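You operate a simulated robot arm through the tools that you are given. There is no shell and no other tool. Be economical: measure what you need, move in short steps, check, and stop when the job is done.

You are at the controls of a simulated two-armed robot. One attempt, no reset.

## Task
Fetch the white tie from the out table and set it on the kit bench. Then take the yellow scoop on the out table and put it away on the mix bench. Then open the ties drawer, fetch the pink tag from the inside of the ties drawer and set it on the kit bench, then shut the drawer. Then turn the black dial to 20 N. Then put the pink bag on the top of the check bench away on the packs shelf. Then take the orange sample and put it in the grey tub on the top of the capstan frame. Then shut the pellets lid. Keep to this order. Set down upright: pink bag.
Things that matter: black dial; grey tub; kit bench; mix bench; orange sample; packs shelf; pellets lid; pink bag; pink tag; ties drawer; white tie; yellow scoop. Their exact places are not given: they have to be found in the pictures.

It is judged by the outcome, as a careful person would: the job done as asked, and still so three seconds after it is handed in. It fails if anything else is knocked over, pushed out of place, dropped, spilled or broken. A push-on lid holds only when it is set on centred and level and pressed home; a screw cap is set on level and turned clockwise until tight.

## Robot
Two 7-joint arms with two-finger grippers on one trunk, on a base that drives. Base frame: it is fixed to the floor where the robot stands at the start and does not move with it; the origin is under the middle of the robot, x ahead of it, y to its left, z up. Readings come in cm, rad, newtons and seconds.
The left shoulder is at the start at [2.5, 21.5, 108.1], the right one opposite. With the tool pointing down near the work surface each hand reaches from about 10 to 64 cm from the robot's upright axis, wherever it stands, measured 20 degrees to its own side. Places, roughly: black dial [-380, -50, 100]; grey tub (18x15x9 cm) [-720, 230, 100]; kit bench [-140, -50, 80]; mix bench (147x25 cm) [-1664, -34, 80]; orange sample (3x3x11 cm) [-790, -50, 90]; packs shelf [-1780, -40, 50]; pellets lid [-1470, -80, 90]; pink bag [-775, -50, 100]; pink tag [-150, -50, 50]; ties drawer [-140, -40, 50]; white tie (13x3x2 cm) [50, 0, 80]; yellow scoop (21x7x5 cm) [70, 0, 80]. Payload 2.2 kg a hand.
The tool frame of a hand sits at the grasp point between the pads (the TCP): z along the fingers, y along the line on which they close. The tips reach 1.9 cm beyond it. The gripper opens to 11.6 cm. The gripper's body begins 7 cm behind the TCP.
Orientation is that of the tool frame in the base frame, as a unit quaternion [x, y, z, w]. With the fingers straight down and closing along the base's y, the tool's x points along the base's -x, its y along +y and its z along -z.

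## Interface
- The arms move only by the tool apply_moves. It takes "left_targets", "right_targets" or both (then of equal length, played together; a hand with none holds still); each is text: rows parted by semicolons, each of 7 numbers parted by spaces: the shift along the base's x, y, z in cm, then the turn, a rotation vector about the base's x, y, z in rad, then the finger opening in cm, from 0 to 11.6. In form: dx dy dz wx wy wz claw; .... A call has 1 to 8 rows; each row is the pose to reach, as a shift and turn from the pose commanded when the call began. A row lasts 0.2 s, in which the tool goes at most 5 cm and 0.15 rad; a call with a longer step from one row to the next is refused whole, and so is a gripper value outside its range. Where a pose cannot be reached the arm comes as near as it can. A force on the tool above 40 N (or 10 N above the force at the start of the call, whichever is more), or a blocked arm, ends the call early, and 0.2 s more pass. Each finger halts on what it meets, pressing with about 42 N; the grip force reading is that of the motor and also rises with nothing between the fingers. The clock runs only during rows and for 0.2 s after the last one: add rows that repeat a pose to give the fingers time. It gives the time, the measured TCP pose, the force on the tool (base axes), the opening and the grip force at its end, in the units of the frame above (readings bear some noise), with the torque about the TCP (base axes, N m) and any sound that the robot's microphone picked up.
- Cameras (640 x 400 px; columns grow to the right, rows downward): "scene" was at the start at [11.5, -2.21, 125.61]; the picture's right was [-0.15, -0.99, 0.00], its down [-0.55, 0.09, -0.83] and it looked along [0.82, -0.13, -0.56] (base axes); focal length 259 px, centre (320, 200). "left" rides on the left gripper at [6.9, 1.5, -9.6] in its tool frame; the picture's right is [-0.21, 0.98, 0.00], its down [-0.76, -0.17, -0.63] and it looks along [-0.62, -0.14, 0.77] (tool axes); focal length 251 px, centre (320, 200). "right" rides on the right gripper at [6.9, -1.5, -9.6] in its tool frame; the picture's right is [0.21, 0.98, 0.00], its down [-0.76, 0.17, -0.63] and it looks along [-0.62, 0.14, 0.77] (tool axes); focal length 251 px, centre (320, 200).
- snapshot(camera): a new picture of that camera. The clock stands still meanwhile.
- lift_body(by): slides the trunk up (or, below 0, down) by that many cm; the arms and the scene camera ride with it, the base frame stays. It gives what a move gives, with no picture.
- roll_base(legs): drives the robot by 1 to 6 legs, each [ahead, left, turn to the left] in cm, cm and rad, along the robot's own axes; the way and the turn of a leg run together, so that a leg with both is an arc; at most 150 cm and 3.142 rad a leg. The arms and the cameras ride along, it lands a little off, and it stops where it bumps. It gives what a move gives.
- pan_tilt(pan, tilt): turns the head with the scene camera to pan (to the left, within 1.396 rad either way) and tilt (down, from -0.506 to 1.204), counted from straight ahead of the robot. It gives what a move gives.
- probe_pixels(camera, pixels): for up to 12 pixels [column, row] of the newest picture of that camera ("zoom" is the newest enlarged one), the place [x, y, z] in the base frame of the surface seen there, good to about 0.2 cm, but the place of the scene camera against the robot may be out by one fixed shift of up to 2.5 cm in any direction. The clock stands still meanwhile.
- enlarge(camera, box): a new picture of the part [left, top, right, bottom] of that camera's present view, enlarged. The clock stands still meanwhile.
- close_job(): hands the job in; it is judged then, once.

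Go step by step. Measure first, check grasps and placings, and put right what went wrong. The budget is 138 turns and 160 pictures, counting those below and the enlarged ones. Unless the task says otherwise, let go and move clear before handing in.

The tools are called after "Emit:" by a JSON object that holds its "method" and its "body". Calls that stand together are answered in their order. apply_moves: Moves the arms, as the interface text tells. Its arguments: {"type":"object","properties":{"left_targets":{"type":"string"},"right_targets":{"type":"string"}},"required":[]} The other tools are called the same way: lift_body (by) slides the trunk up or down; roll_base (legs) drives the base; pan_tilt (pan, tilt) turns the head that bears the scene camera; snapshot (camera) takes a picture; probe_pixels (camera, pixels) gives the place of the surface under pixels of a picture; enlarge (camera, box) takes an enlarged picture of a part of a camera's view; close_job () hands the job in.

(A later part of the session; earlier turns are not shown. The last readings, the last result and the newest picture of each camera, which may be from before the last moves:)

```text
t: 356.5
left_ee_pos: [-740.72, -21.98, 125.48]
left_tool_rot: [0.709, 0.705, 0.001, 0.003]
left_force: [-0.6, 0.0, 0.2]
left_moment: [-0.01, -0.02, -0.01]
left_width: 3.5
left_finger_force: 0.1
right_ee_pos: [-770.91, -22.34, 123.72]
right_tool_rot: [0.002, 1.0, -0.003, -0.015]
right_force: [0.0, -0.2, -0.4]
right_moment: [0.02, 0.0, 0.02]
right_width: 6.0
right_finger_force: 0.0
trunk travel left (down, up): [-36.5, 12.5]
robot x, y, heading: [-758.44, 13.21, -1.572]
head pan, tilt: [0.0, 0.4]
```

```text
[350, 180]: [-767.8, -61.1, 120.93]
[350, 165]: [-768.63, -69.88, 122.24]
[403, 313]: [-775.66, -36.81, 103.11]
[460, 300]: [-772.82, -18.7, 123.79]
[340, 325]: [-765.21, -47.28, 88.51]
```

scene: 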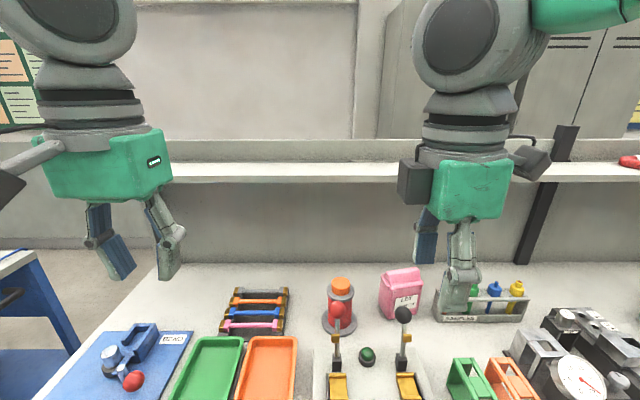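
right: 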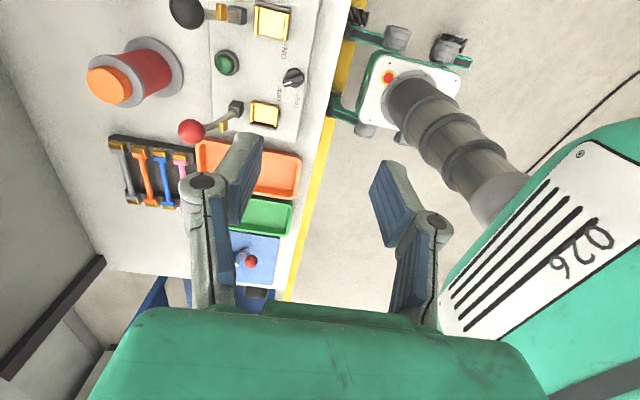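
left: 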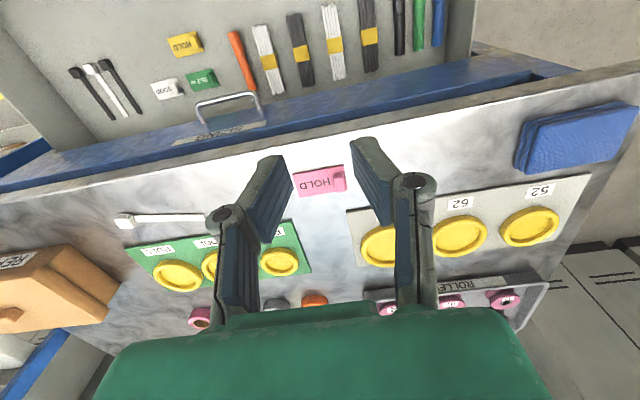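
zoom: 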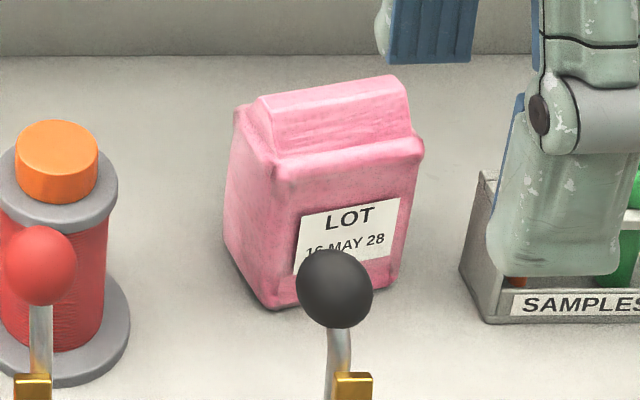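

The bag is about 10 cm wide along x, with a shelf edge close above it (y -61, z 121). I'll grip its sides (closing along x) with the hand tilted back from the shelf. First I'll turn the hand.

Emit:
{"method": "apply_moves", "body": {"right_targets": "0 0 0 0 0 -0.149 11.6; 0 0 0 0 0 -0.298 11.6; 0 0 0 0 0 -0.447 11.6; 0 0 0 0 0 -0.596 11.6; 0 0 0 0 0 -0.745 11.6; 0 0 0 0 0 -0.894 11.6; 0 0 0 0 0 -1.043 11.6; 0 0 0 0 0 -1.19 11.6"}}

Emit:
{"method": "apply_moves", "body": {"right_targets": "0 0 0 0 0 -0.14 11.6; 0 0 0 0 0 -0.28 11.6; 0 0 0 0 0 -0.37 11.6"}}

Emit:
{"method": "apply_moves", "body": {"right_targets": "-1 -2 0 -0.12 0 0 11.6; -3 -5 0 -0.24 0 0 11.6; -5 -8 0 -0.35 0 0 11.6; -7 -11 0 -0.35 0 0 11.6; -9 -14 0 -0.35 0 0 11.6; -9.5 -17 0 -0.35 0 0 11.6"}}

Emit:
{"method": "roll_base", "body": {"legs": [[5, 0, 0]]}}

Emit:
{"method": "snapshot", "body": {"camera": "right"}}

```text
t: 358.3
left_ee_pos: [-740.46, -21.75, 125.44]
left_tool_rot: [0.709, 0.705, 0.0, 0.003]
left_force: [0.2, 0.0, -0.3]
left_moment: [0.0, 0.0, 0.0]
left_width: 3.53
left_finger_force: 0.1
right_ee_pos: [-770.82, -22.33, 123.63]
right_tool_rot: [0.563, 0.826, 0.007, -0.016]
right_force: [-0.2, -0.3, 0.0]
right_moment: [0.01, -0.03, 0.0]
right_width: 11.59
right_finger_force: 0.0
trunk travel left (down, up): [-36.5, 12.5]
robot x, y, heading: [-758.27, 13.07, -1.576]
head pan, tilt: [0.0, 0.4]
```

```text
t: 359.1
left_ee_pos: [-740.56, -21.81, 125.38]
left_tool_rot: [0.71, 0.704, 0.0, 0.004]
left_force: [0.2, 0.2, -0.1]
left_moment: [0.01, 0.0, 0.02]
left_width: 3.49
left_finger_force: 0.0
right_ee_pos: [-770.74, -22.29, 123.7]
right_tool_rot: [0.705, 0.709, 0.009, -0.014]
right_force: [0.8, 0.0, -0.1]
right_moment: [0.0, 0.01, 0.0]
right_width: 11.58
right_finger_force: 0.0
trunk travel left (down, up): [-36.5, 12.5]
robot x, y, heading: [-758.08, 13.42, -1.577]
head pan, tilt: [0.0, 0.4]
```

```text
t: 360.5
left_ee_pos: [-740.55, -21.91, 125.45]
left_tool_rot: [0.71, 0.705, 0.0, 0.003]
left_force: [0.7, -0.1, -0.1]
left_moment: [-0.02, 0.0, 0.02]
left_width: 3.5
left_finger_force: 0.0
right_ee_pos: [-780.34, -39.44, 123.71]
right_tool_rot: [0.696, 0.7, -0.114, 0.109]
right_force: [0.3, 0.0, 0.4]
right_moment: [0.01, 0.0, 0.01]
right_width: 11.6
right_finger_force: 0.0
trunk travel left (down, up): [-36.5, 12.5]
robot x, y, heading: [-758.31, 13.06, -1.581]
head pan, tilt: [0.0, 0.4]
```

```text
t: 361.4
left_ee_pos: [-740.55, -26.15, 125.72]
left_tool_rot: [0.709, 0.705, -0.002, 0.005]
left_force: [1.0, 0.5, -0.3]
left_moment: [-0.02, 0.01, -0.01]
left_width: 3.5
left_finger_force: 0.1
right_ee_pos: [-780.29, -43.46, 124.21]
right_tool_rot: [0.696, 0.7, -0.117, 0.113]
right_force: [0.2, -0.2, 0.7]
right_moment: [-0.02, 0.0, -0.02]
right_width: 11.6
right_finger_force: 0.1
trunk travel left (down, up): [-36.5, 12.5]
robot x, y, heading: [-758.5, 8.32, -1.573]
head pan, tilt: [0.0, 0.4]
```

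```text
82 pictures are left
```

right: 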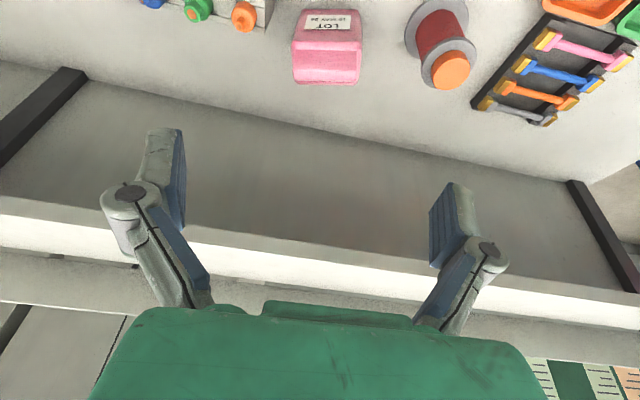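

Emit:
{"method": "enlarge", "body": {"camera": "right", "box": [270, 0, 390, 95]}}

Emit:
{"method": "probe_pixels", "body": {"camera": "right", "pixels": [[296, 30], [360, 28], [296, 60], [357, 62], [328, 20], [328, 60], [328, 82], [328, 48], [275, 60], [380, 60], [330, 240]]}}

```text
4.21 times, centred on (330, 48) of right
```

zoom: 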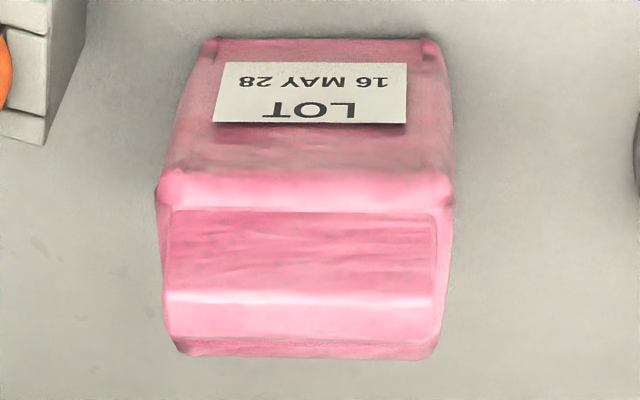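

```text
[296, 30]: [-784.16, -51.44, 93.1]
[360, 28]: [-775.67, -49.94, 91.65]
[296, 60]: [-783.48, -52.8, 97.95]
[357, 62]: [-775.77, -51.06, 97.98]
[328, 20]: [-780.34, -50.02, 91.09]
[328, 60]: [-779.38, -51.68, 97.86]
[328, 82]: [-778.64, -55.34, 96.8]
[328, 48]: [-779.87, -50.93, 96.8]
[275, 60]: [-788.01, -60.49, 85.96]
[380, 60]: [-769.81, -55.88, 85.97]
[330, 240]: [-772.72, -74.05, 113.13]
```

The bag's centre is about (-779.5,-53.3), it is yawed by about 0.17, and the bench is z 86. I'll move above it and recheck.

Emit:
{"method": "apply_moves", "body": {"right_targets": "0.2 -2 -2 0 0 0.09 11.6; 0.4 -4 -5 0 0 0.17 11.6; 0.6 -6 -8 0 0 0.17 11.6; 0.8 -8 -11 0 0 0.17 11.6; 0.8 -9.7 -14 0 0 0.17 11.6; 0.8 -9.7 -16 0 0 0.17 11.6; 0.8 -9.7 -16 0 0 0.17 11.6"}}

Emit:
{"method": "snapshot", "body": {"camera": "right"}}

```text
t: 363.0
left_ee_pos: [-740.64, -26.48, 125.44]
left_tool_rot: [0.71, 0.704, -0.001, 0.004]
left_force: [-0.1, -0.3, 0.6]
left_moment: [0.0, 0.02, -0.03]
left_width: 3.49
left_finger_force: 0.0
right_ee_pos: [-779.51, -53.79, 108.11]
right_tool_rot: [0.634, 0.757, -0.106, 0.12]
right_force: [0.1, 0.0, 0.6]
right_moment: [-0.01, 0.03, 0.01]
right_width: 11.58
right_finger_force: 0.2
trunk travel left (down, up): [-36.5, 12.5]
robot x, y, heading: [-758.15, 8.53, -1.574]
head pan, tilt: [0.0, 0.4]
```

```text
80 pictures are left
```

right: 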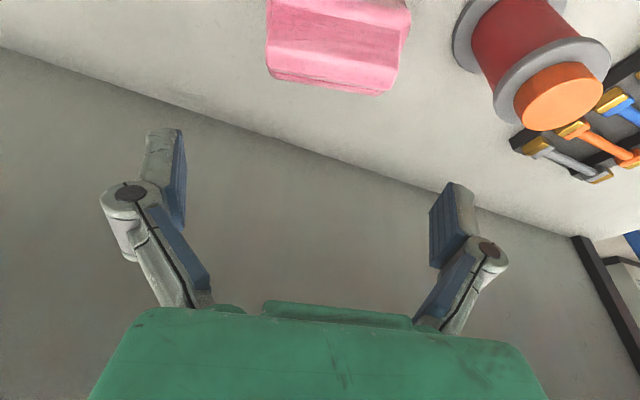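

Emit:
{"method": "probe_pixels", "body": {"camera": "right", "pixels": [[272, 30], [404, 40], [275, 70], [384, 88], [335, 40], [330, 75], [270, 10], [408, 15], [440, 130]]}}

```text
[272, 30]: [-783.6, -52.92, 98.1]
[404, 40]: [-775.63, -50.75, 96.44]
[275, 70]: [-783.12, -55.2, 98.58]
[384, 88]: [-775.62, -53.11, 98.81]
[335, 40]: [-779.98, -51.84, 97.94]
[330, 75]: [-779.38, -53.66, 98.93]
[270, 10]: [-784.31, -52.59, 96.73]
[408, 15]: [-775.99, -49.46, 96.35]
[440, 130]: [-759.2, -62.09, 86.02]
```

The bag's yaw is closer to 0.27, and its centre matches. I'll turn a bit more, go down and grip.

Emit:
{"method": "apply_moves", "body": {"right_targets": "0 -0.1 -3 0 0 0.09 11.6; 0 -0.1 -6 0 0 0.09 11.6; 0 -0.1 -9 0 0 0.09 11.6; 0 -0.1 -12 0 0 0.09 11.6; 0 -0.1 -15 0 0 0.09 11.6; 0 -0.1 -15.6 0 0 0.09 11.6; 0 -0.1 -15.6 0 0 0.09 11.6"}}

Emit:
{"method": "snapshot", "body": {"camera": "right"}}

```text
t: 364.2
left_ee_pos: [-740.4, -26.08, 125.72]
left_tool_rot: [0.71, 0.704, -0.003, 0.005]
left_force: [0.3, 0.1, 0.2]
left_moment: [0.0, -0.01, 0.05]
left_width: 3.51
left_finger_force: 0.1
right_ee_pos: [-779.29, -54.34, 95.0]
right_tool_rot: [0.598, 0.783, -0.11, 0.133]
right_force: [-1.0, 5.1, 15.4]
right_moment: [-0.07, 0.06, 0.01]
right_width: 11.12
right_finger_force: 42.2
trunk travel left (down, up): [-36.5, 12.5]
robot x, y, heading: [-757.94, 8.15, -1.572]
head pan, tilt: [0.0, 0.4]
stopped in row 6 (right hand): the force on the tool passed its limit at 61 N (the readings are from after the stop); the commanded pose is now the measured one
```

```text
79 pictures are left
```

right: 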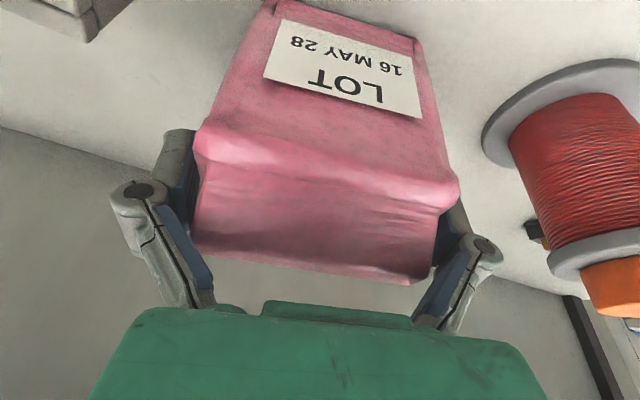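

The fingers met the bag's shoulders, which are nearly as wide as the opening. They already straddle its upper sides, so I'll close here and see.

Emit:
{"method": "apply_moves", "body": {"right_targets": "0 0 0 0 0 0 9; 0 0 0 0 0 0 8; 0 0 0 0 0 0 8"}}

Emit:
{"method": "snapshot", "body": {"camera": "right"}}

Emit:
{"method": "snapshot", "body": {"camera": "scene"}}

```text
t: 365.0
left_ee_pos: [-740.42, -26.34, 125.58]
left_tool_rot: [0.71, 0.704, -0.001, 0.004]
left_force: [0.0, 0.1, 1.0]
left_moment: [0.01, 0.03, 0.0]
left_width: 3.52
left_finger_force: 0.1
right_ee_pos: [-779.33, -54.43, 94.83]
right_tool_rot: [0.598, 0.783, -0.11, 0.133]
right_force: [0.1, -1.3, 24.7]
right_moment: [0.99, 0.38, -0.05]
right_width: 11.31
right_finger_force: 41.8
trunk travel left (down, up): [-36.5, 12.5]
robot x, y, heading: [-758.42, 7.93, -1.572]
head pan, tilt: [0.0, 0.4]
```

```text
78 pictures are left
```

right: 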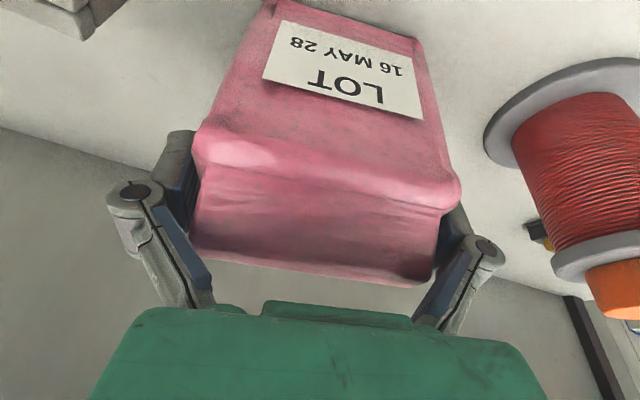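

```text
77 pictures are left
```

scene: 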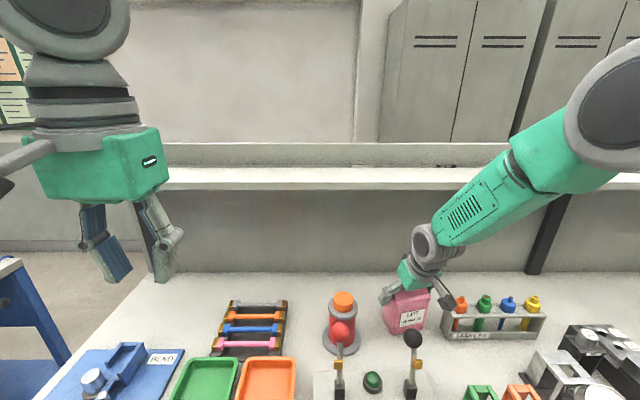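

The bag is held 11.3 cm wide. I'll lift gently and see whether it follows.

Emit:
{"method": "apply_moves", "body": {"right_targets": "0 0 0.7 0 0 0 8; 0 0 1.5 0 0 0 8; 0 0 3 0 0 0 8; 0 0 3 0 0 0 8"}}

Emit:
{"method": "snapshot", "body": {"camera": "right"}}

Emit:
{"method": "enlarge", "body": {"camera": "scene", "box": [350, 240, 470, 340]}}

```text
t: 366.0
left_ee_pos: [-740.57, -26.45, 125.6]
left_tool_rot: [0.71, 0.704, 0.0, 0.004]
left_force: [-0.1, -0.6, 0.1]
left_moment: [-0.01, 0.04, -0.02]
left_width: 3.53
left_finger_force: 0.0
right_ee_pos: [-779.42, -54.36, 97.23]
right_tool_rot: [0.598, 0.783, -0.106, 0.131]
right_force: [-0.3, 0.7, -2.6]
right_moment: [0.06, 0.09, -0.02]
right_width: 9.67
right_finger_force: 42.8
trunk travel left (down, up): [-36.5, 12.5]
robot x, y, heading: [-758.2, 8.19, -1.58]
head pan, tilt: [0.0, 0.4]
```

```text
76 pictures are left
```

right: 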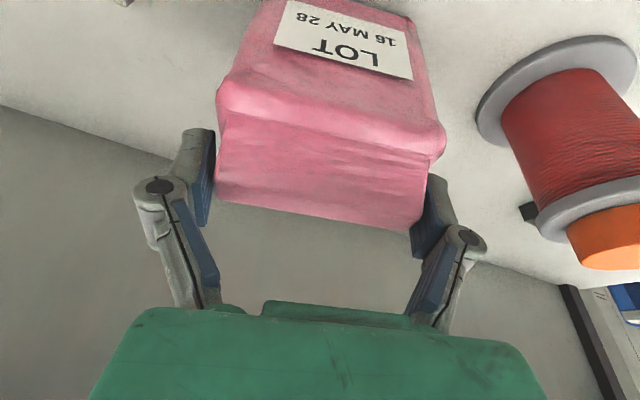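

```text
4.00 times, centred on (410, 290) of scene
```

zoom: 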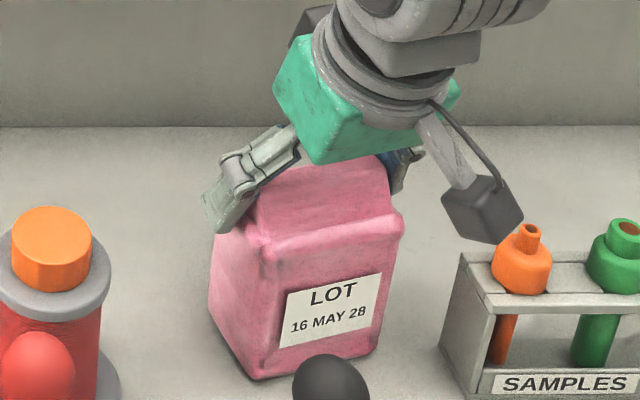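

Emit:
{"method": "apply_moves", "body": {"right_targets": "0 0 1 0 0 0 7; 0 0 2 0 0 0 7; 0 0 3 0 0 0 7; 0 0 3 0 0 0 7"}}

Emit:
{"method": "snapshot", "body": {"camera": "right"}}

Emit:
{"method": "enlarge", "body": {"camera": "scene", "box": [350, 240, 470, 340]}}

```text
t: 367.0
left_ee_pos: [-740.5, -26.42, 125.54]
left_tool_rot: [0.71, 0.704, -0.001, 0.004]
left_force: [0.9, 0.6, 0.0]
left_moment: [0.01, 0.01, -0.02]
left_width: 3.5
left_finger_force: 0.1
right_ee_pos: [-779.44, -54.4, 100.5]
right_tool_rot: [0.598, 0.783, -0.107, 0.132]
right_force: [0.2, 0.3, -3.8]
right_moment: [-0.02, 0.01, -0.03]
right_width: 9.6
right_finger_force: 42.4
trunk travel left (down, up): [-36.5, 12.5]
robot x, y, heading: [-758.69, 8.23, -1.58]
head pan, tilt: [0.0, 0.4]
```

```text
74 pictures are left
```

right: 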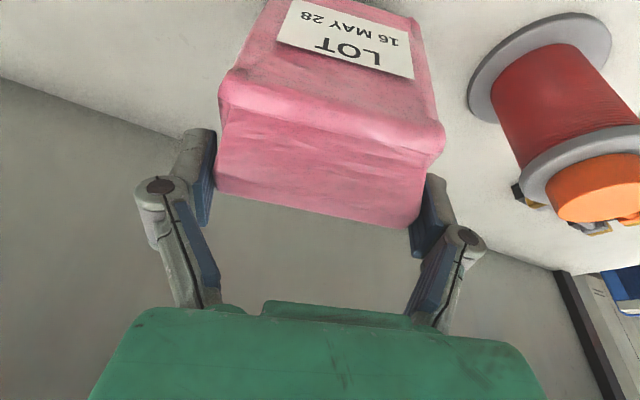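

```text
4.00 times, centred on (410, 290) of scene
```

zoom: 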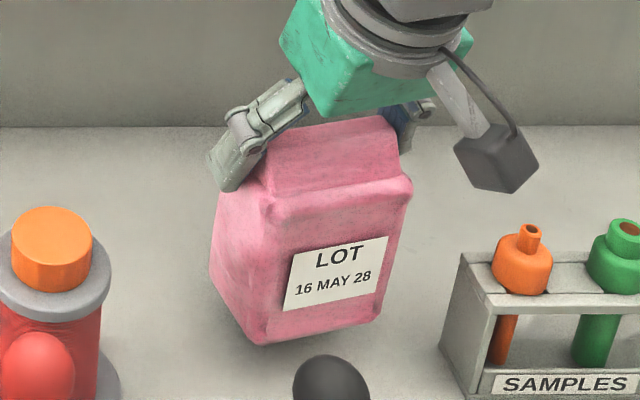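

The bag is lifted, held by the ends of its top ridge (9.6 cm). I'll raise it over the levers, back out, and draw it in.

Emit:
{"method": "apply_moves", "body": {"right_targets": "0 0.2 3 0 0 0 7; 0 0.4 6 0 0 0 7; 0 0.6 9 0 0 0 7; 0 0.8 12 0 0 0 7; 0 1 15 0 0 0 7; 0 1 17.5 0 0 0 7; 0 1 17.5 0 0 0 7"}}

Emit:
{"method": "snapshot", "body": {"camera": "scene"}}

Emit:
{"method": "roll_base", "body": {"legs": [[-42, 0, 0]]}}

Emit:
{"method": "snapshot", "body": {"camera": "right"}}

```text
t: 368.6
left_ee_pos: [-740.59, -26.45, 125.55]
left_tool_rot: [0.71, 0.704, -0.001, 0.004]
left_force: [0.4, -0.1, -0.5]
left_moment: [0.02, 0.01, 0.0]
left_width: 3.51
left_finger_force: 0.0
right_ee_pos: [-779.36, -53.55, 117.99]
right_tool_rot: [0.599, 0.783, -0.106, 0.131]
right_force: [-0.2, 0.3, -4.5]
right_moment: [-0.02, 0.01, 0.0]
right_width: 9.6
right_finger_force: 41.9
trunk travel left (down, up): [-36.5, 12.5]
robot x, y, heading: [-758.17, 8.52, -1.58]
head pan, tilt: [0.0, 0.4]
```

```text
72 pictures are left
```

scene: 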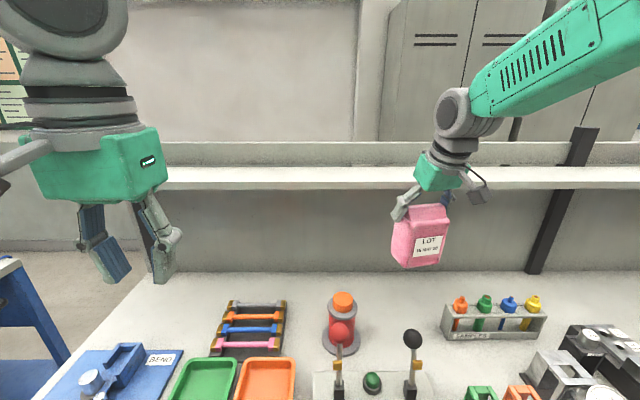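

```text
t: 371.2
left_ee_pos: [-740.44, 15.44, 125.5]
left_tool_rot: [0.712, 0.702, -0.001, 0.005]
left_force: [0.3, 0.9, 0.8]
left_moment: [0.02, -0.02, -0.01]
left_width: 3.49
left_finger_force: 0.0
right_ee_pos: [-779.34, -11.44, 117.98]
right_tool_rot: [0.6, 0.782, -0.106, 0.13]
right_force: [0.3, 0.3, -2.9]
right_moment: [-0.03, -0.04, 0.0]
right_width: 9.57
right_finger_force: 41.7
trunk travel left (down, up): [-36.5, 12.5]
robot x, y, heading: [-757.87, 50.01, -1.582]
head pan, tilt: [0.0, 0.4]
```

```text
71 pictures are left
```

right: 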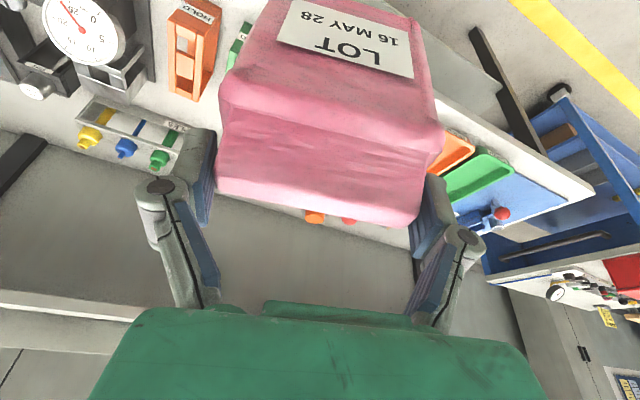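

Steady. I'll draw the arm in and drive to the mix bench, where I can set the bag down briefly and re-grip it from the front for the low shelf.

Emit:
{"method": "apply_moves", "body": {"right_targets": "0.5 3 -1 0 0 0 7; 1 6 -2 0 0 0 7; 1.5 9 -3 0 0 0 7; 2 12 -4 0 0 0 7; 2 14 -5 0 0 0 7"}}

Emit:
{"method": "roll_base", "body": {"legs": [[0, -155, 0]]}}

Emit:
{"method": "roll_base", "body": {"legs": [[0, -150, 0.01], [0, -150, 0], [0, -150, 0], [0, -150, 0], [0, -150, 0], [0, -150, 0]]}}

Emit:
{"method": "pan_tilt", "body": {"pan": -0.3, "tilt": 0.5}}

Emit:
{"method": "snapshot", "body": {"camera": "scene"}}

```text
t: 372.4
left_ee_pos: [-740.27, 15.92, 125.59]
left_tool_rot: [0.711, 0.704, -0.002, 0.006]
left_force: [0.0, -0.3, -0.3]
left_moment: [-0.01, 0.02, 0.02]
left_width: 3.52
left_finger_force: 0.1
right_ee_pos: [-777.34, 2.96, 113.12]
right_tool_rot: [0.599, 0.782, -0.109, 0.132]
right_force: [0.0, 0.2, -4.0]
right_moment: [-0.02, -0.02, -0.01]
right_width: 9.57
right_finger_force: 42.0
trunk travel left (down, up): [-36.5, 12.5]
robot x, y, heading: [-758.15, 50.38, -1.577]
head pan, tilt: [0.0, 0.4]
```

```text
refused: -155 is not a number from -150 to 150
```

```text
t: 415.1
left_ee_pos: [-1648.28, 36.6, 126.39]
left_tool_rot: [0.726, 0.687, 0.008, 0.022]
left_force: [0.1, -0.3, 0.3]
left_moment: [-0.02, -0.04, 0.01]
left_width: 3.5
left_finger_force: 0.0
right_ee_pos: [-1685.29, 24.9, 112.57]
right_tool_rot: [0.619, 0.765, -0.102, 0.145]
right_force: [-1.8, 0.6, -2.8]
right_moment: [0.01, -0.08, 0.01]
right_width: 9.53
right_finger_force: 41.6
trunk travel left (down, up): [-36.5, 12.5]
robot x, y, heading: [-1659.98, 70.83, -1.618]
head pan, tilt: [0.0, 0.4]
```

```text
t: 415.9
left_ee_pos: [-1646.47, 36.29, 126.22]
left_tool_rot: [0.728, 0.686, 0.0, 0.015]
left_force: [-0.2, 0.6, 0.8]
left_moment: [-0.03, 0.02, -0.04]
left_width: 3.51
left_finger_force: 0.1
right_ee_pos: [-1683.79, 25.03, 112.91]
right_tool_rot: [0.618, 0.767, -0.106, 0.137]
right_force: [0.7, -0.3, -2.8]
right_moment: [0.03, -0.03, 0.02]
right_width: 9.52
right_finger_force: 42.1
trunk travel left (down, up): [-36.5, 12.5]
robot x, y, heading: [-1660.38, 70.65, -1.624]
head pan, tilt: [-0.3, 0.499]
```

```text
70 pictures are left
```

scene: 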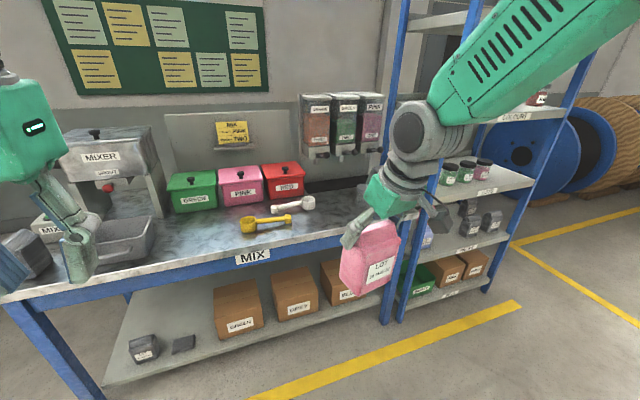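

Emit:
{"method": "roll_base", "body": {"legs": [[50, -20, 0.053]]}}

Emit:
{"method": "apply_moves", "body": {"right_targets": "0 0 0 0 0 0.149 7; 0 0 0 0 0 0.298 7; 0 0 0 0 0 0.447 7; 0 0 0 0 0 0.596 7; 0 0 0 0 0 0.745 7; 0 0 0 0 0 0.894 7; 0 0 0 0 0 1.043 7; 0 0 0 0 0 1.19 7"}}

Emit:
{"method": "pan_tilt", "body": {"pan": -0.4, "tilt": 0.8}}

Emit:
{"method": "snapshot", "body": {"camera": "scene"}}

Emit:
{"method": "snapshot", "body": {"camera": "right"}}

```text
t: 419.0
left_ee_pos: [-1669.05, -12.32, 125.78]
left_tool_rot: [0.71, 0.704, 0.016, 0.017]
left_force: [-0.1, -0.2, -2.4]
left_moment: [0.01, 0.0, -0.05]
left_width: 3.5
left_finger_force: 0.0
right_ee_pos: [-1705.44, -25.62, 112.25]
right_tool_rot: [0.601, 0.78, -0.094, 0.146]
right_force: [0.3, 1.4, -5.1]
right_moment: [-0.02, 0.03, -0.05]
right_width: 9.56
right_finger_force: 41.3
trunk travel left (down, up): [-36.5, 12.5]
robot x, y, heading: [-1682.62, 21.82, -1.574]
head pan, tilt: [-0.3, 0.499]
```

```text
t: 421.0
left_ee_pos: [-1659.16, -10.93, 122.82]
left_tool_rot: [0.707, 0.707, 0.004, -0.032]
left_force: [0.8, 0.4, 0.2]
left_moment: [-0.01, 0.12, -0.01]
left_width: 3.5
left_finger_force: 0.0
right_ee_pos: [-1696.25, -24.32, 114.39]
right_tool_rot: [0.05, 0.988, -0.015, 0.148]
right_force: [2.7, 0.2, -3.8]
right_moment: [-0.07, 0.14, -0.04]
right_width: 9.42
right_finger_force: 42.1
trunk travel left (down, up): [-36.5, 12.5]
robot x, y, heading: [-1683.33, 21.93, -1.559]
head pan, tilt: [-0.3, 0.499]
stopped in row 8 (right hand): the arm was blocked; the commanded pose is now the measured one
```

```text
t: 421.8
left_ee_pos: [-1663.68, -10.81, 123.19]
left_tool_rot: [0.707, 0.706, 0.019, -0.019]
left_force: [0.2, -0.4, -0.4]
left_moment: [0.01, -0.04, 0.0]
left_width: 3.49
left_finger_force: 0.1
right_ee_pos: [-1700.54, -24.51, 113.9]
right_tool_rot: [0.053, 0.985, -0.013, 0.165]
right_force: [-1.7, 0.3, -4.1]
right_moment: [-0.04, -0.07, 0.01]
right_width: 9.39
right_finger_force: 42.2
trunk travel left (down, up): [-36.5, 12.5]
robot x, y, heading: [-1683.69, 22.2, -1.563]
head pan, tilt: [-0.4, 0.799]
```

```text
69 pictures are left
```

scene: 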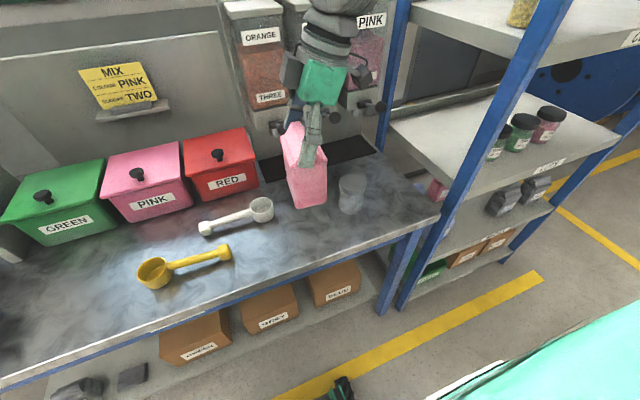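

```text
68 pictures are left
```

right: 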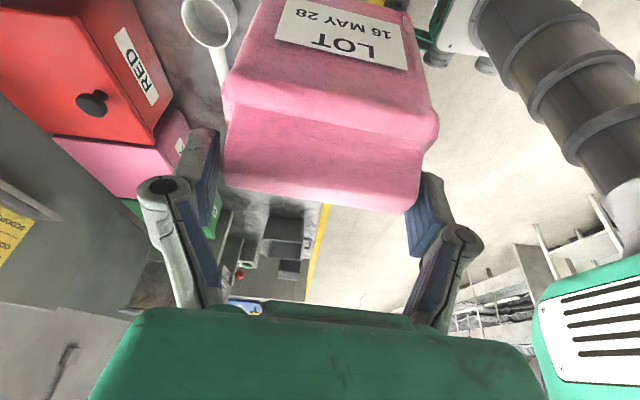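

The arm was blocked, probably the elbow against the shelf post on the right. I'll move the base left, away from it, and look.

Emit:
{"method": "roll_base", "body": {"legs": [[0, 22, 0]]}}

Emit:
{"method": "pan_tilt", "body": {"pan": -0.9, "tilt": 0.5}}

Emit:
{"method": "snapshot", "body": {"camera": "scene"}}

Emit:
{"method": "snapshot", "body": {"camera": "right"}}

```text
t: 423.4
left_ee_pos: [-1648.07, -11.79, 124.26]
left_tool_rot: [0.707, 0.706, 0.029, 0.002]
left_force: [-0.8, -1.5, -2.5]
left_moment: [0.07, -0.09, 0.01]
left_width: 3.49
left_finger_force: 0.1
right_ee_pos: [-1684.65, -25.53, 112.53]
right_tool_rot: [0.056, 0.981, -0.007, 0.187]
right_force: [-3.0, -2.5, -5.3]
right_moment: [0.09, -0.2, 0.02]
right_width: 9.37
right_finger_force: 42.0
trunk travel left (down, up): [-36.5, 12.5]
robot x, y, heading: [-1663.53, 22.14, -1.563]
head pan, tilt: [-0.4, 0.799]
```

```text
t: 424.4
left_ee_pos: [-1646.35, -10.38, 123.47]
left_tool_rot: [0.706, 0.707, 0.03, -0.01]
left_force: [-0.1, -0.5, -0.3]
left_moment: [0.04, -0.05, -0.02]
left_width: 3.5
left_finger_force: 0.0
right_ee_pos: [-1683.19, -24.34, 113.34]
right_tool_rot: [0.053, 0.983, -0.009, 0.178]
right_force: [-2.0, -0.4, -3.9]
right_moment: [0.08, -0.13, 0.03]
right_width: 9.4
right_finger_force: 42.2
trunk travel left (down, up): [-36.5, 12.5]
robot x, y, heading: [-1664.59, 22.55, -1.555]
head pan, tilt: [-0.901, 0.499]
```

```text
67 pictures are left
```

scene: 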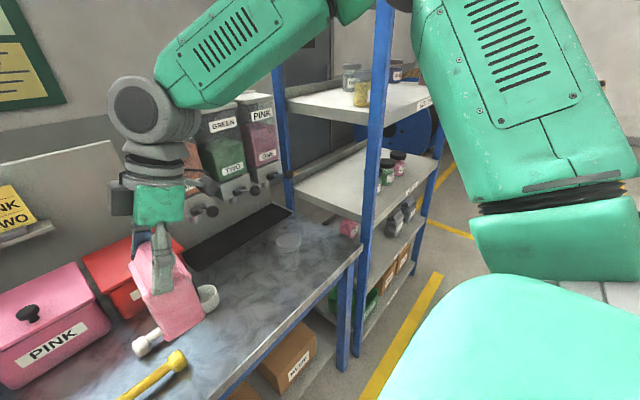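

```text
66 pictures are left
```

right: 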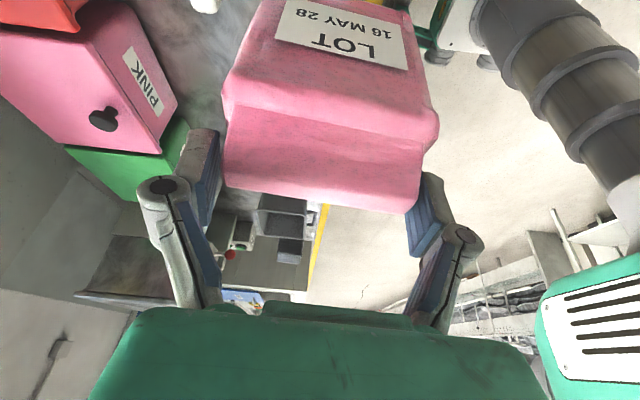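

I'm clear of the post, and the shelf goods still stand. I'll lower the trunk and see if the readings settle.

Emit:
{"method": "lift_body", "body": {"by": -10}}

Emit:
{"method": "pan_tilt", "body": {"pan": -0.3, "tilt": 0.7}}

Emit:
{"method": "snapshot", "body": {"camera": "scene"}}

```text
t: 425.7
left_ee_pos: [-1635.89, -10.97, 112.68]
left_tool_rot: [0.709, 0.704, -0.006, -0.031]
left_force: [1.4, -0.4, 0.7]
left_moment: [0.0, 0.15, 0.0]
left_width: 3.5
left_finger_force: 0.0
right_ee_pos: [-1673.3, -24.49, 104.5]
right_tool_rot: [0.054, 0.989, -0.014, 0.14]
right_force: [3.1, -1.4, -2.3]
right_moment: [0.0, 0.17, 0.05]
right_width: 9.4
right_finger_force: 41.7
trunk travel left (down, up): [-26.5, 22.5]
robot x, y, heading: [-1662.03, 22.72, -1.559]
head pan, tilt: [-0.901, 0.499]
```

```text
t: 426.7
left_ee_pos: [-1639.49, -10.66, 113.34]
left_tool_rot: [0.709, 0.705, 0.001, -0.02]
left_force: [0.2, 0.2, 0.2]
left_moment: [0.02, 0.0, -0.02]
left_width: 3.5
left_finger_force: 0.1
right_ee_pos: [-1676.74, -24.17, 103.91]
right_tool_rot: [0.058, 0.986, -0.011, 0.153]
right_force: [-1.3, 0.7, -6.3]
right_moment: [-0.02, -0.1, -0.02]
right_width: 9.38
right_finger_force: 42.1
trunk travel left (down, up): [-26.5, 22.5]
robot x, y, heading: [-1662.61, 22.35, -1.567]
head pan, tilt: [-0.3, 0.7]
```

```text
65 pictures are left
```

scene: 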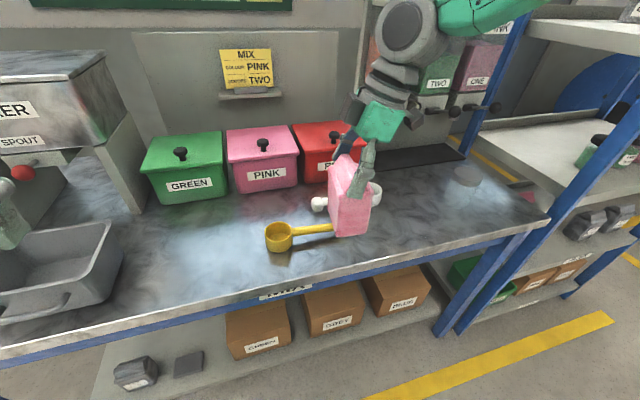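

The body is swaying side to side. I'll wait for it to settle.

Emit:
{"method": "apply_moves", "body": {"right_targets": "0 0 0 0 0 0 7; 0 0 0 0 0 0 7; 0 0 0 0 0 0 7; 0 0 0 0 0 0 7; 0 0 0 0 0 0 7; 0 0 0 0 0 0 7; 0 0 0 0 0 0 7; 0 0 0 0 0 0 7"}}

Emit:
{"method": "apply_moves", "body": {"right_targets": "0 0 0 0 0 0 7; 0 0 0 0 0 0 7; 0 0 0 0 0 0 7; 0 0 0 0 0 0 7; 0 0 0 0 0 0 7; 0 0 0 0 0 0 7; 0 0 0 0 0 0 7; 0 0 0 0 0 0 7"}}

Emit:
{"method": "apply_moves", "body": {"right_targets": "0 0 0 0 0 0 7; 0 0 0 0 0 0 7; 0 0 0 0 0 0 7; 0 0 0 0 0 0 7; 0 0 0 0 0 0 7; 0 0 0 0 0 0 7; 0 0 0 0 0 0 7; 0 0 0 0 0 0 7"}}

Emit:
{"method": "snapshot", "body": {"camera": "right"}}

```text
t: 428.5
left_ee_pos: [-1640.44, -10.52, 113.61]
left_tool_rot: [0.708, 0.706, 0.002, -0.016]
left_force: [0.5, 0.8, 1.1]
left_moment: [-0.07, 0.0, 0.03]
left_width: 3.51
left_finger_force: 0.1
right_ee_pos: [-1677.48, -24.19, 104.01]
right_tool_rot: [0.056, 0.986, -0.013, 0.156]
right_force: [1.5, 1.1, -3.8]
right_moment: [-0.02, 0.02, 0.0]
right_width: 9.41
right_finger_force: 41.8
trunk travel left (down, up): [-26.5, 22.5]
robot x, y, heading: [-1662.61, 22.52, -1.554]
head pan, tilt: [-0.3, 0.7]
```

```text
t: 430.3
left_ee_pos: [-1641.77, -10.3, 113.87]
left_tool_rot: [0.708, 0.706, 0.006, -0.011]
left_force: [0.6, 0.8, 0.5]
left_moment: [-0.06, 0.02, 0.0]
left_width: 3.49
left_finger_force: 0.0
right_ee_pos: [-1678.86, -24.16, 104.25]
right_tool_rot: [0.055, 0.985, -0.014, 0.161]
right_force: [1.0, 0.1, -1.9]
right_moment: [0.0, 0.04, -0.02]
right_width: 9.41
right_finger_force: 41.9
trunk travel left (down, up): [-26.5, 22.5]
robot x, y, heading: [-1663.33, 22.54, -1.561]
head pan, tilt: [-0.3, 0.7]
```

```text
t: 432.1
left_ee_pos: [-1643.38, -10.36, 114.15]
left_tool_rot: [0.709, 0.705, 0.009, -0.008]
left_force: [-0.1, 0.2, 0.2]
left_moment: [-0.02, -0.04, -0.01]
left_width: 3.51
left_finger_force: 0.0
right_ee_pos: [-1680.3, -24.21, 103.98]
right_tool_rot: [0.055, 0.984, -0.014, 0.167]
right_force: [-1.0, -0.5, -2.5]
right_moment: [0.01, -0.02, -0.01]
right_width: 9.39
right_finger_force: 42.2
trunk travel left (down, up): [-26.5, 22.5]
robot x, y, heading: [-1663.61, 21.68, -1.561]
head pan, tilt: [-0.3, 0.7]
```

```text
64 pictures are left
```

right: 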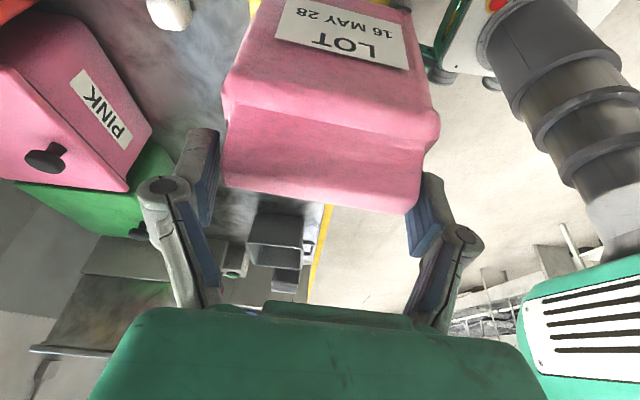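

Emit:
{"method": "probe_pixels", "body": {"camera": "scene", "pixels": [[122, 225], [90, 300], [268, 235], [200, 240], [200, 280], [215, 265], [160, 280], [335, 228], [350, 200]]}}

Emit:
{"method": "roll_base", "body": {"legs": [[0, 31, 0]]}}

Emit:
{"method": "apply_moves", "body": {"right_targets": "0 0 0 0 0 0 7; 0 0 0 0 0 0 7; 0 0 0 0 0 0 7; 0 0 0 0 0 0 7; 0 0 0 0 0 0 7; 0 0 0 0 0 0 7; 0 0 0 0 0 0 7; 0 0 0 0 0 0 7"}}

Emit:
{"method": "apply_moves", "body": {"right_targets": "0 0 0 0 0 0 7; 0 0 0 0 0 0 7; 0 0 0 0 0 0 7; 0 0 0 0 0 0 7; 0 0 0 0 0 0 7; 0 0 0 0 0 0 7; 0 0 0 0 0 0 7; 0 0 0 0 0 0 7"}}

Emit:
{"method": "snapshot", "body": {"camera": "right"}}

Emit:
{"method": "snapshot", "body": {"camera": "scene"}}

```text
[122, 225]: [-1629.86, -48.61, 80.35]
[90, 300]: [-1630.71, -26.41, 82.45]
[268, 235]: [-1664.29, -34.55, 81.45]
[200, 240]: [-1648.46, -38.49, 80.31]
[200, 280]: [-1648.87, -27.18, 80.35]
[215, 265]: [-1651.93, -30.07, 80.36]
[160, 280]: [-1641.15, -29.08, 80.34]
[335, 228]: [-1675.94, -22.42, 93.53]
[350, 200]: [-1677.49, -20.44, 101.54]
```

```text
t: 434.2
left_ee_pos: [-1615.91, -10.84, 113.42]
left_tool_rot: [0.704, 0.709, 0.032, -0.01]
left_force: [0.6, -1.7, -1.8]
left_moment: [0.15, -0.04, -0.01]
left_width: 3.5
left_finger_force: 0.0
right_ee_pos: [-1652.52, -24.8, 102.96]
right_tool_rot: [0.054, 0.982, -0.006, 0.181]
right_force: [-2.2, -1.3, -5.3]
right_moment: [0.1, -0.18, 0.05]
right_width: 9.39
right_finger_force: 42.1
trunk travel left (down, up): [-26.5, 22.5]
robot x, y, heading: [-1634.23, 22.93, -1.549]
head pan, tilt: [-0.3, 0.7]
```

```text
t: 436.0
left_ee_pos: [-1613.2, -9.51, 112.28]
left_tool_rot: [0.702, 0.711, 0.027, -0.026]
left_force: [0.1, 0.5, -2.0]
left_moment: [0.0, 0.07, -0.04]
left_width: 3.49
left_finger_force: 0.0
right_ee_pos: [-1649.99, -24.08, 103.77]
right_tool_rot: [0.051, 0.985, -0.008, 0.166]
right_force: [1.8, -1.3, -6.2]
right_moment: [0.08, 0.0, 0.04]
right_width: 9.38
right_finger_force: 41.7
trunk travel left (down, up): [-26.5, 22.5]
robot x, y, heading: [-1634.72, 22.83, -1.539]
head pan, tilt: [-0.3, 0.7]
```

```text
t: 437.8
left_ee_pos: [-1612.03, -9.43, 112.18]
left_tool_rot: [0.704, 0.709, 0.025, -0.029]
left_force: [-1.0, -0.1, -1.4]
left_moment: [0.03, -0.02, -0.03]
left_width: 3.51
left_finger_force: 0.0
right_ee_pos: [-1648.96, -23.7, 104.2]
right_tool_rot: [0.052, 0.986, -0.011, 0.161]
right_force: [-2.1, 1.8, -4.7]
right_moment: [-0.04, -0.09, -0.03]
right_width: 9.38
right_finger_force: 41.9
trunk travel left (down, up): [-26.5, 22.5]
robot x, y, heading: [-1634.41, 23.02, -1.543]
head pan, tilt: [-0.3, 0.7]
```

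```text
63 pictures are left
```

right: 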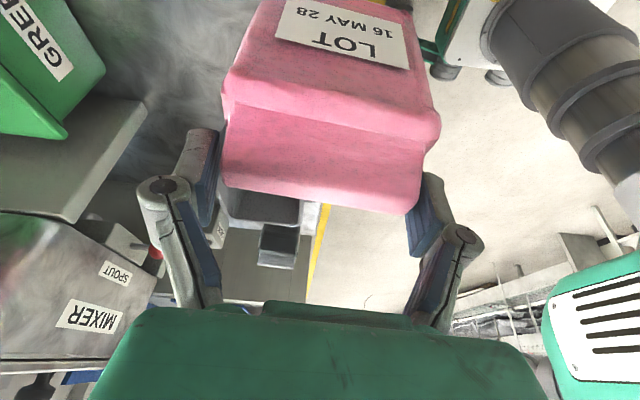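

```text
62 pictures are left
```

scene: 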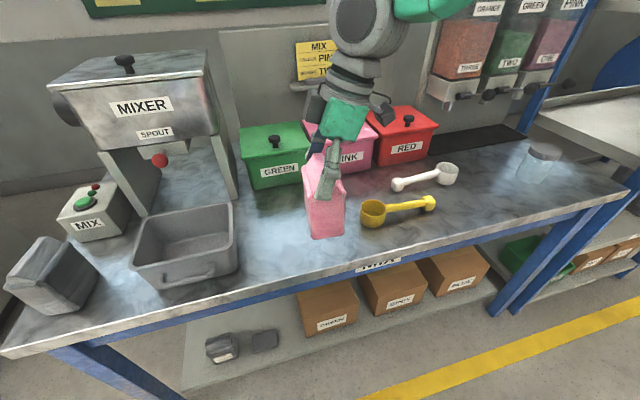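

The body is still leaning. I'll wait longer and watch the trend.

Emit:
{"method": "apply_moves", "body": {"right_targets": "0 0 0 0 0 0 7; 0 0 0 0 0 0 7; 0 0 0 0 0 0 7; 0 0 0 0 0 0 7; 0 0 0 0 0 0 7; 0 0 0 0 0 0 7; 0 0 0 0 0 0 7; 0 0 0 0 0 0 7"}}

Emit:
{"method": "apply_moves", "body": {"right_targets": "0 0 0 0 0 0 7; 0 0 0 0 0 0 7; 0 0 0 0 0 0 7; 0 0 0 0 0 0 7; 0 0 0 0 0 0 7; 0 0 0 0 0 0 7; 0 0 0 0 0 0 7; 0 0 0 0 0 0 7"}}

Emit:
{"method": "apply_moves", "body": {"right_targets": "0 0 0 0 0 0 7; 0 0 0 0 0 0 7; 0 0 0 0 0 0 7; 0 0 0 0 0 0 7; 0 0 0 0 0 0 7; 0 0 0 0 0 0 7; 0 0 0 0 0 0 7; 0 0 0 0 0 0 7"}}

Emit:
{"method": "apply_moves", "body": {"right_targets": "0 0 0 0 0 0 7; 0 0 0 0 0 0 7; 0 0 0 0 0 0 7; 0 0 0 0 0 0 7; 0 0 0 0 0 0 7; 0 0 0 0 0 0 7; 0 0 0 0 0 0 7; 0 0 0 0 0 0 7"}}

Emit:
{"method": "snapshot", "body": {"camera": "left"}}

```text
t: 439.6
left_ee_pos: [-1610.67, -9.4, 112.0]
left_tool_rot: [0.705, 0.708, 0.02, -0.033]
left_force: [-1.1, -0.2, -0.6]
left_moment: [-0.02, -0.06, 0.0]
left_width: 3.48
left_finger_force: 0.0
right_ee_pos: [-1647.61, -23.53, 104.42]
right_tool_rot: [0.052, 0.986, -0.013, 0.157]
right_force: [-0.2, 0.6, -3.3]
right_moment: [0.01, 0.0, -0.02]
right_width: 9.39
right_finger_force: 42.0
trunk travel left (down, up): [-26.5, 22.5]
robot x, y, heading: [-1634.41, 23.02, -1.544]
head pan, tilt: [-0.3, 0.7]
```

```text
t: 441.4
left_ee_pos: [-1608.97, -9.24, 111.91]
left_tool_rot: [0.705, 0.709, 0.015, -0.037]
left_force: [0.5, -0.5, 0.8]
left_moment: [-0.05, 0.02, 0.03]
left_width: 3.51
left_finger_force: 0.1
right_ee_pos: [-1646.01, -23.52, 104.63]
right_tool_rot: [0.051, 0.987, -0.015, 0.15]
right_force: [0.2, 0.3, -2.9]
right_moment: [-0.03, 0.02, -0.03]
right_width: 9.41
right_finger_force: 41.8
trunk travel left (down, up): [-26.5, 22.5]
robot x, y, heading: [-1633.65, 22.76, -1.545]
head pan, tilt: [-0.3, 0.7]
```

```text
t: 443.4
left_ee_pos: [-1604.11, -9.04, 110.84]
left_tool_rot: [0.704, 0.709, 0.0, -0.051]
left_force: [2.0, -0.6, 0.8]
left_moment: [-0.06, 0.17, 0.0]
left_width: 3.5
left_finger_force: 0.1
right_ee_pos: [-1641.18, -23.21, 105.14]
right_tool_rot: [0.048, 0.99, -0.017, 0.131]
right_force: [4.7, 0.5, -2.4]
right_moment: [-0.06, 0.18, 0.02]
right_width: 9.42
right_finger_force: 42.5
trunk travel left (down, up): [-26.5, 22.5]
robot x, y, heading: [-1632.76, 22.98, -1.544]
head pan, tilt: [-0.3, 0.7]
stopped in row 8 (right hand): the arm was blocked; the commanded pose is now the measured one
```

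```text
t: 445.4
left_ee_pos: [-1612.74, -8.67, 112.98]
left_tool_rot: [0.706, 0.708, 0.025, -0.02]
left_force: [-1.4, -0.9, 0.4]
left_moment: [0.0, -0.14, -0.03]
left_width: 3.51
left_finger_force: 0.0
right_ee_pos: [-1649.48, -22.72, 104.36]
right_tool_rot: [0.052, 0.984, -0.015, 0.169]
right_force: [-2.2, -0.1, -4.2]
right_moment: [0.02, -0.13, -0.01]
right_width: 9.42
right_finger_force: 42.3
trunk travel left (down, up): [-26.5, 22.5]
robot x, y, heading: [-1633.25, 22.98, -1.544]
head pan, tilt: [-0.3, 0.7]
stopped in row 8 (right hand): the arm was blocked; the commanded pose is now the measured one
```

```text
61 pictures are left
```

left: 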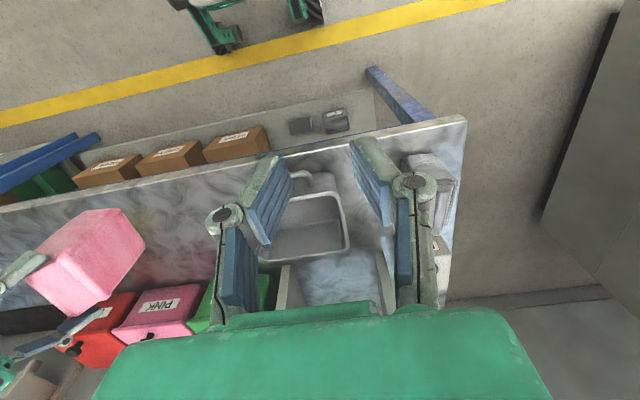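

The hand reports "blocked" even when still, so the turned arm is pressing on something and rocking the body. I'll undo the turn.

Emit:
{"method": "apply_moves", "body": {"right_targets": "0 -1 0 0 0 -0.149 7; 0 -2 0 0 0 -0.298 7; 0 -3 0 0 0 -0.447 7; 0 -4 0 0 0 -0.596 7; 0 -5 0 0 0 -0.745 7; 0 -6 0 0 0 -0.894 7; 0 -7 0 0 0 -1.043 7; 0 -7 0 0 0 -1.19 7"}}

Emit:
{"method": "apply_moves", "body": {"right_targets": "0 0 0 0 0 -0.14 7; 0 0 0 0 0 -0.27 7; 0 0 0 0 0 -0.27 7; 0 0 0 0 0 -0.27 7; 0 0 0 0 0 -0.27 7"}}

Emit:
{"method": "apply_moves", "body": {"right_targets": "0 0 0 0 0 0 7; 0 0 0 0 0 0 7; 0 0 0 0 0 0 7; 0 0 0 0 0 0 7; 0 0 0 0 0 0 7; 0 0 0 0 0 0 7; 0 0 0 0 0 0 7"}}

Emit:
{"method": "snapshot", "body": {"camera": "scene"}}

Emit:
{"method": "snapshot", "body": {"camera": "right"}}

```text
t: 447.4
left_ee_pos: [-1611.78, -8.81, 112.23]
left_tool_rot: [0.706, 0.707, 0.027, -0.033]
left_force: [-0.3, 0.6, -0.1]
left_moment: [0.01, -0.01, 0.02]
left_width: 3.47
left_finger_force: 0.1
right_ee_pos: [-1648.62, -29.85, 104.58]
right_tool_rot: [0.599, 0.785, -0.093, 0.124]
right_force: [0.6, 0.2, -5.2]
right_moment: [-0.06, -0.03, -0.02]
right_width: 9.41
right_finger_force: 42.2
trunk travel left (down, up): [-26.5, 22.5]
robot x, y, heading: [-1633.86, 22.57, -1.545]
head pan, tilt: [-0.3, 0.7]
stopped in row 8 (right hand): the arm was blocked; the commanded pose is now the measured one
```

```text
t: 448.8
left_ee_pos: [-1613.09, -8.36, 113.06]
left_tool_rot: [0.705, 0.709, 0.025, -0.019]
left_force: [-1.1, -0.9, -0.2]
left_moment: [0.0, -0.12, -0.04]
left_width: 3.52
left_finger_force: 0.0
right_ee_pos: [-1649.79, -29.56, 104.5]
right_tool_rot: [0.7, 0.697, -0.106, 0.115]
right_force: [-2.1, 0.9, -4.4]
right_moment: [-0.01, -0.11, 0.04]
right_width: 9.4
right_finger_force: 42.4
trunk travel left (down, up): [-26.5, 22.5]
robot x, y, heading: [-1633.66, 23.06, -1.548]
head pan, tilt: [-0.3, 0.7]
stopped in row 5 (right hand): the arm was blocked; the commanded pose is now the measured one
```

```text
t: 450.4
left_ee_pos: [-1610.36, -8.43, 112.94]
left_tool_rot: [0.705, 0.709, 0.015, -0.026]
left_force: [0.0, 0.0, 0.1]
left_moment: [-0.03, -0.02, -0.01]
left_width: 3.52
left_finger_force: 0.0
right_ee_pos: [-1647.22, -29.57, 104.77]
right_tool_rot: [0.697, 0.7, -0.114, 0.108]
right_force: [0.1, 0.1, -4.0]
right_moment: [-0.03, 0.03, 0.01]
right_width: 9.4
right_finger_force: 42.0
trunk travel left (down, up): [-26.5, 22.5]
robot x, y, heading: [-1632.95, 22.48, -1.55]
head pan, tilt: [-0.3, 0.7]
```

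```text
60 pictures are left
```

scene: 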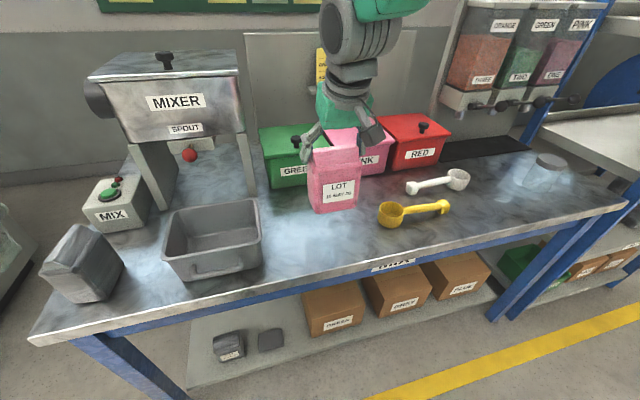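

```text
59 pictures are left
```

right: 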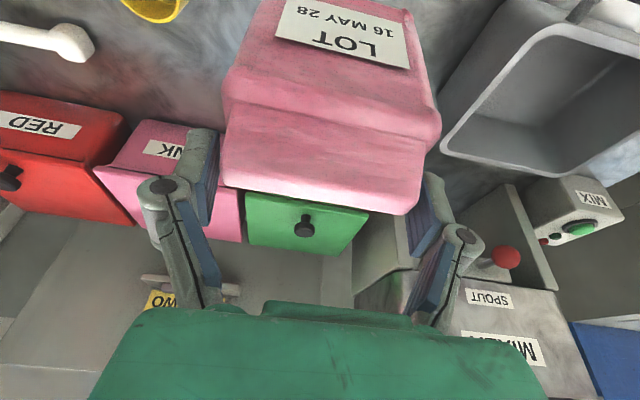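

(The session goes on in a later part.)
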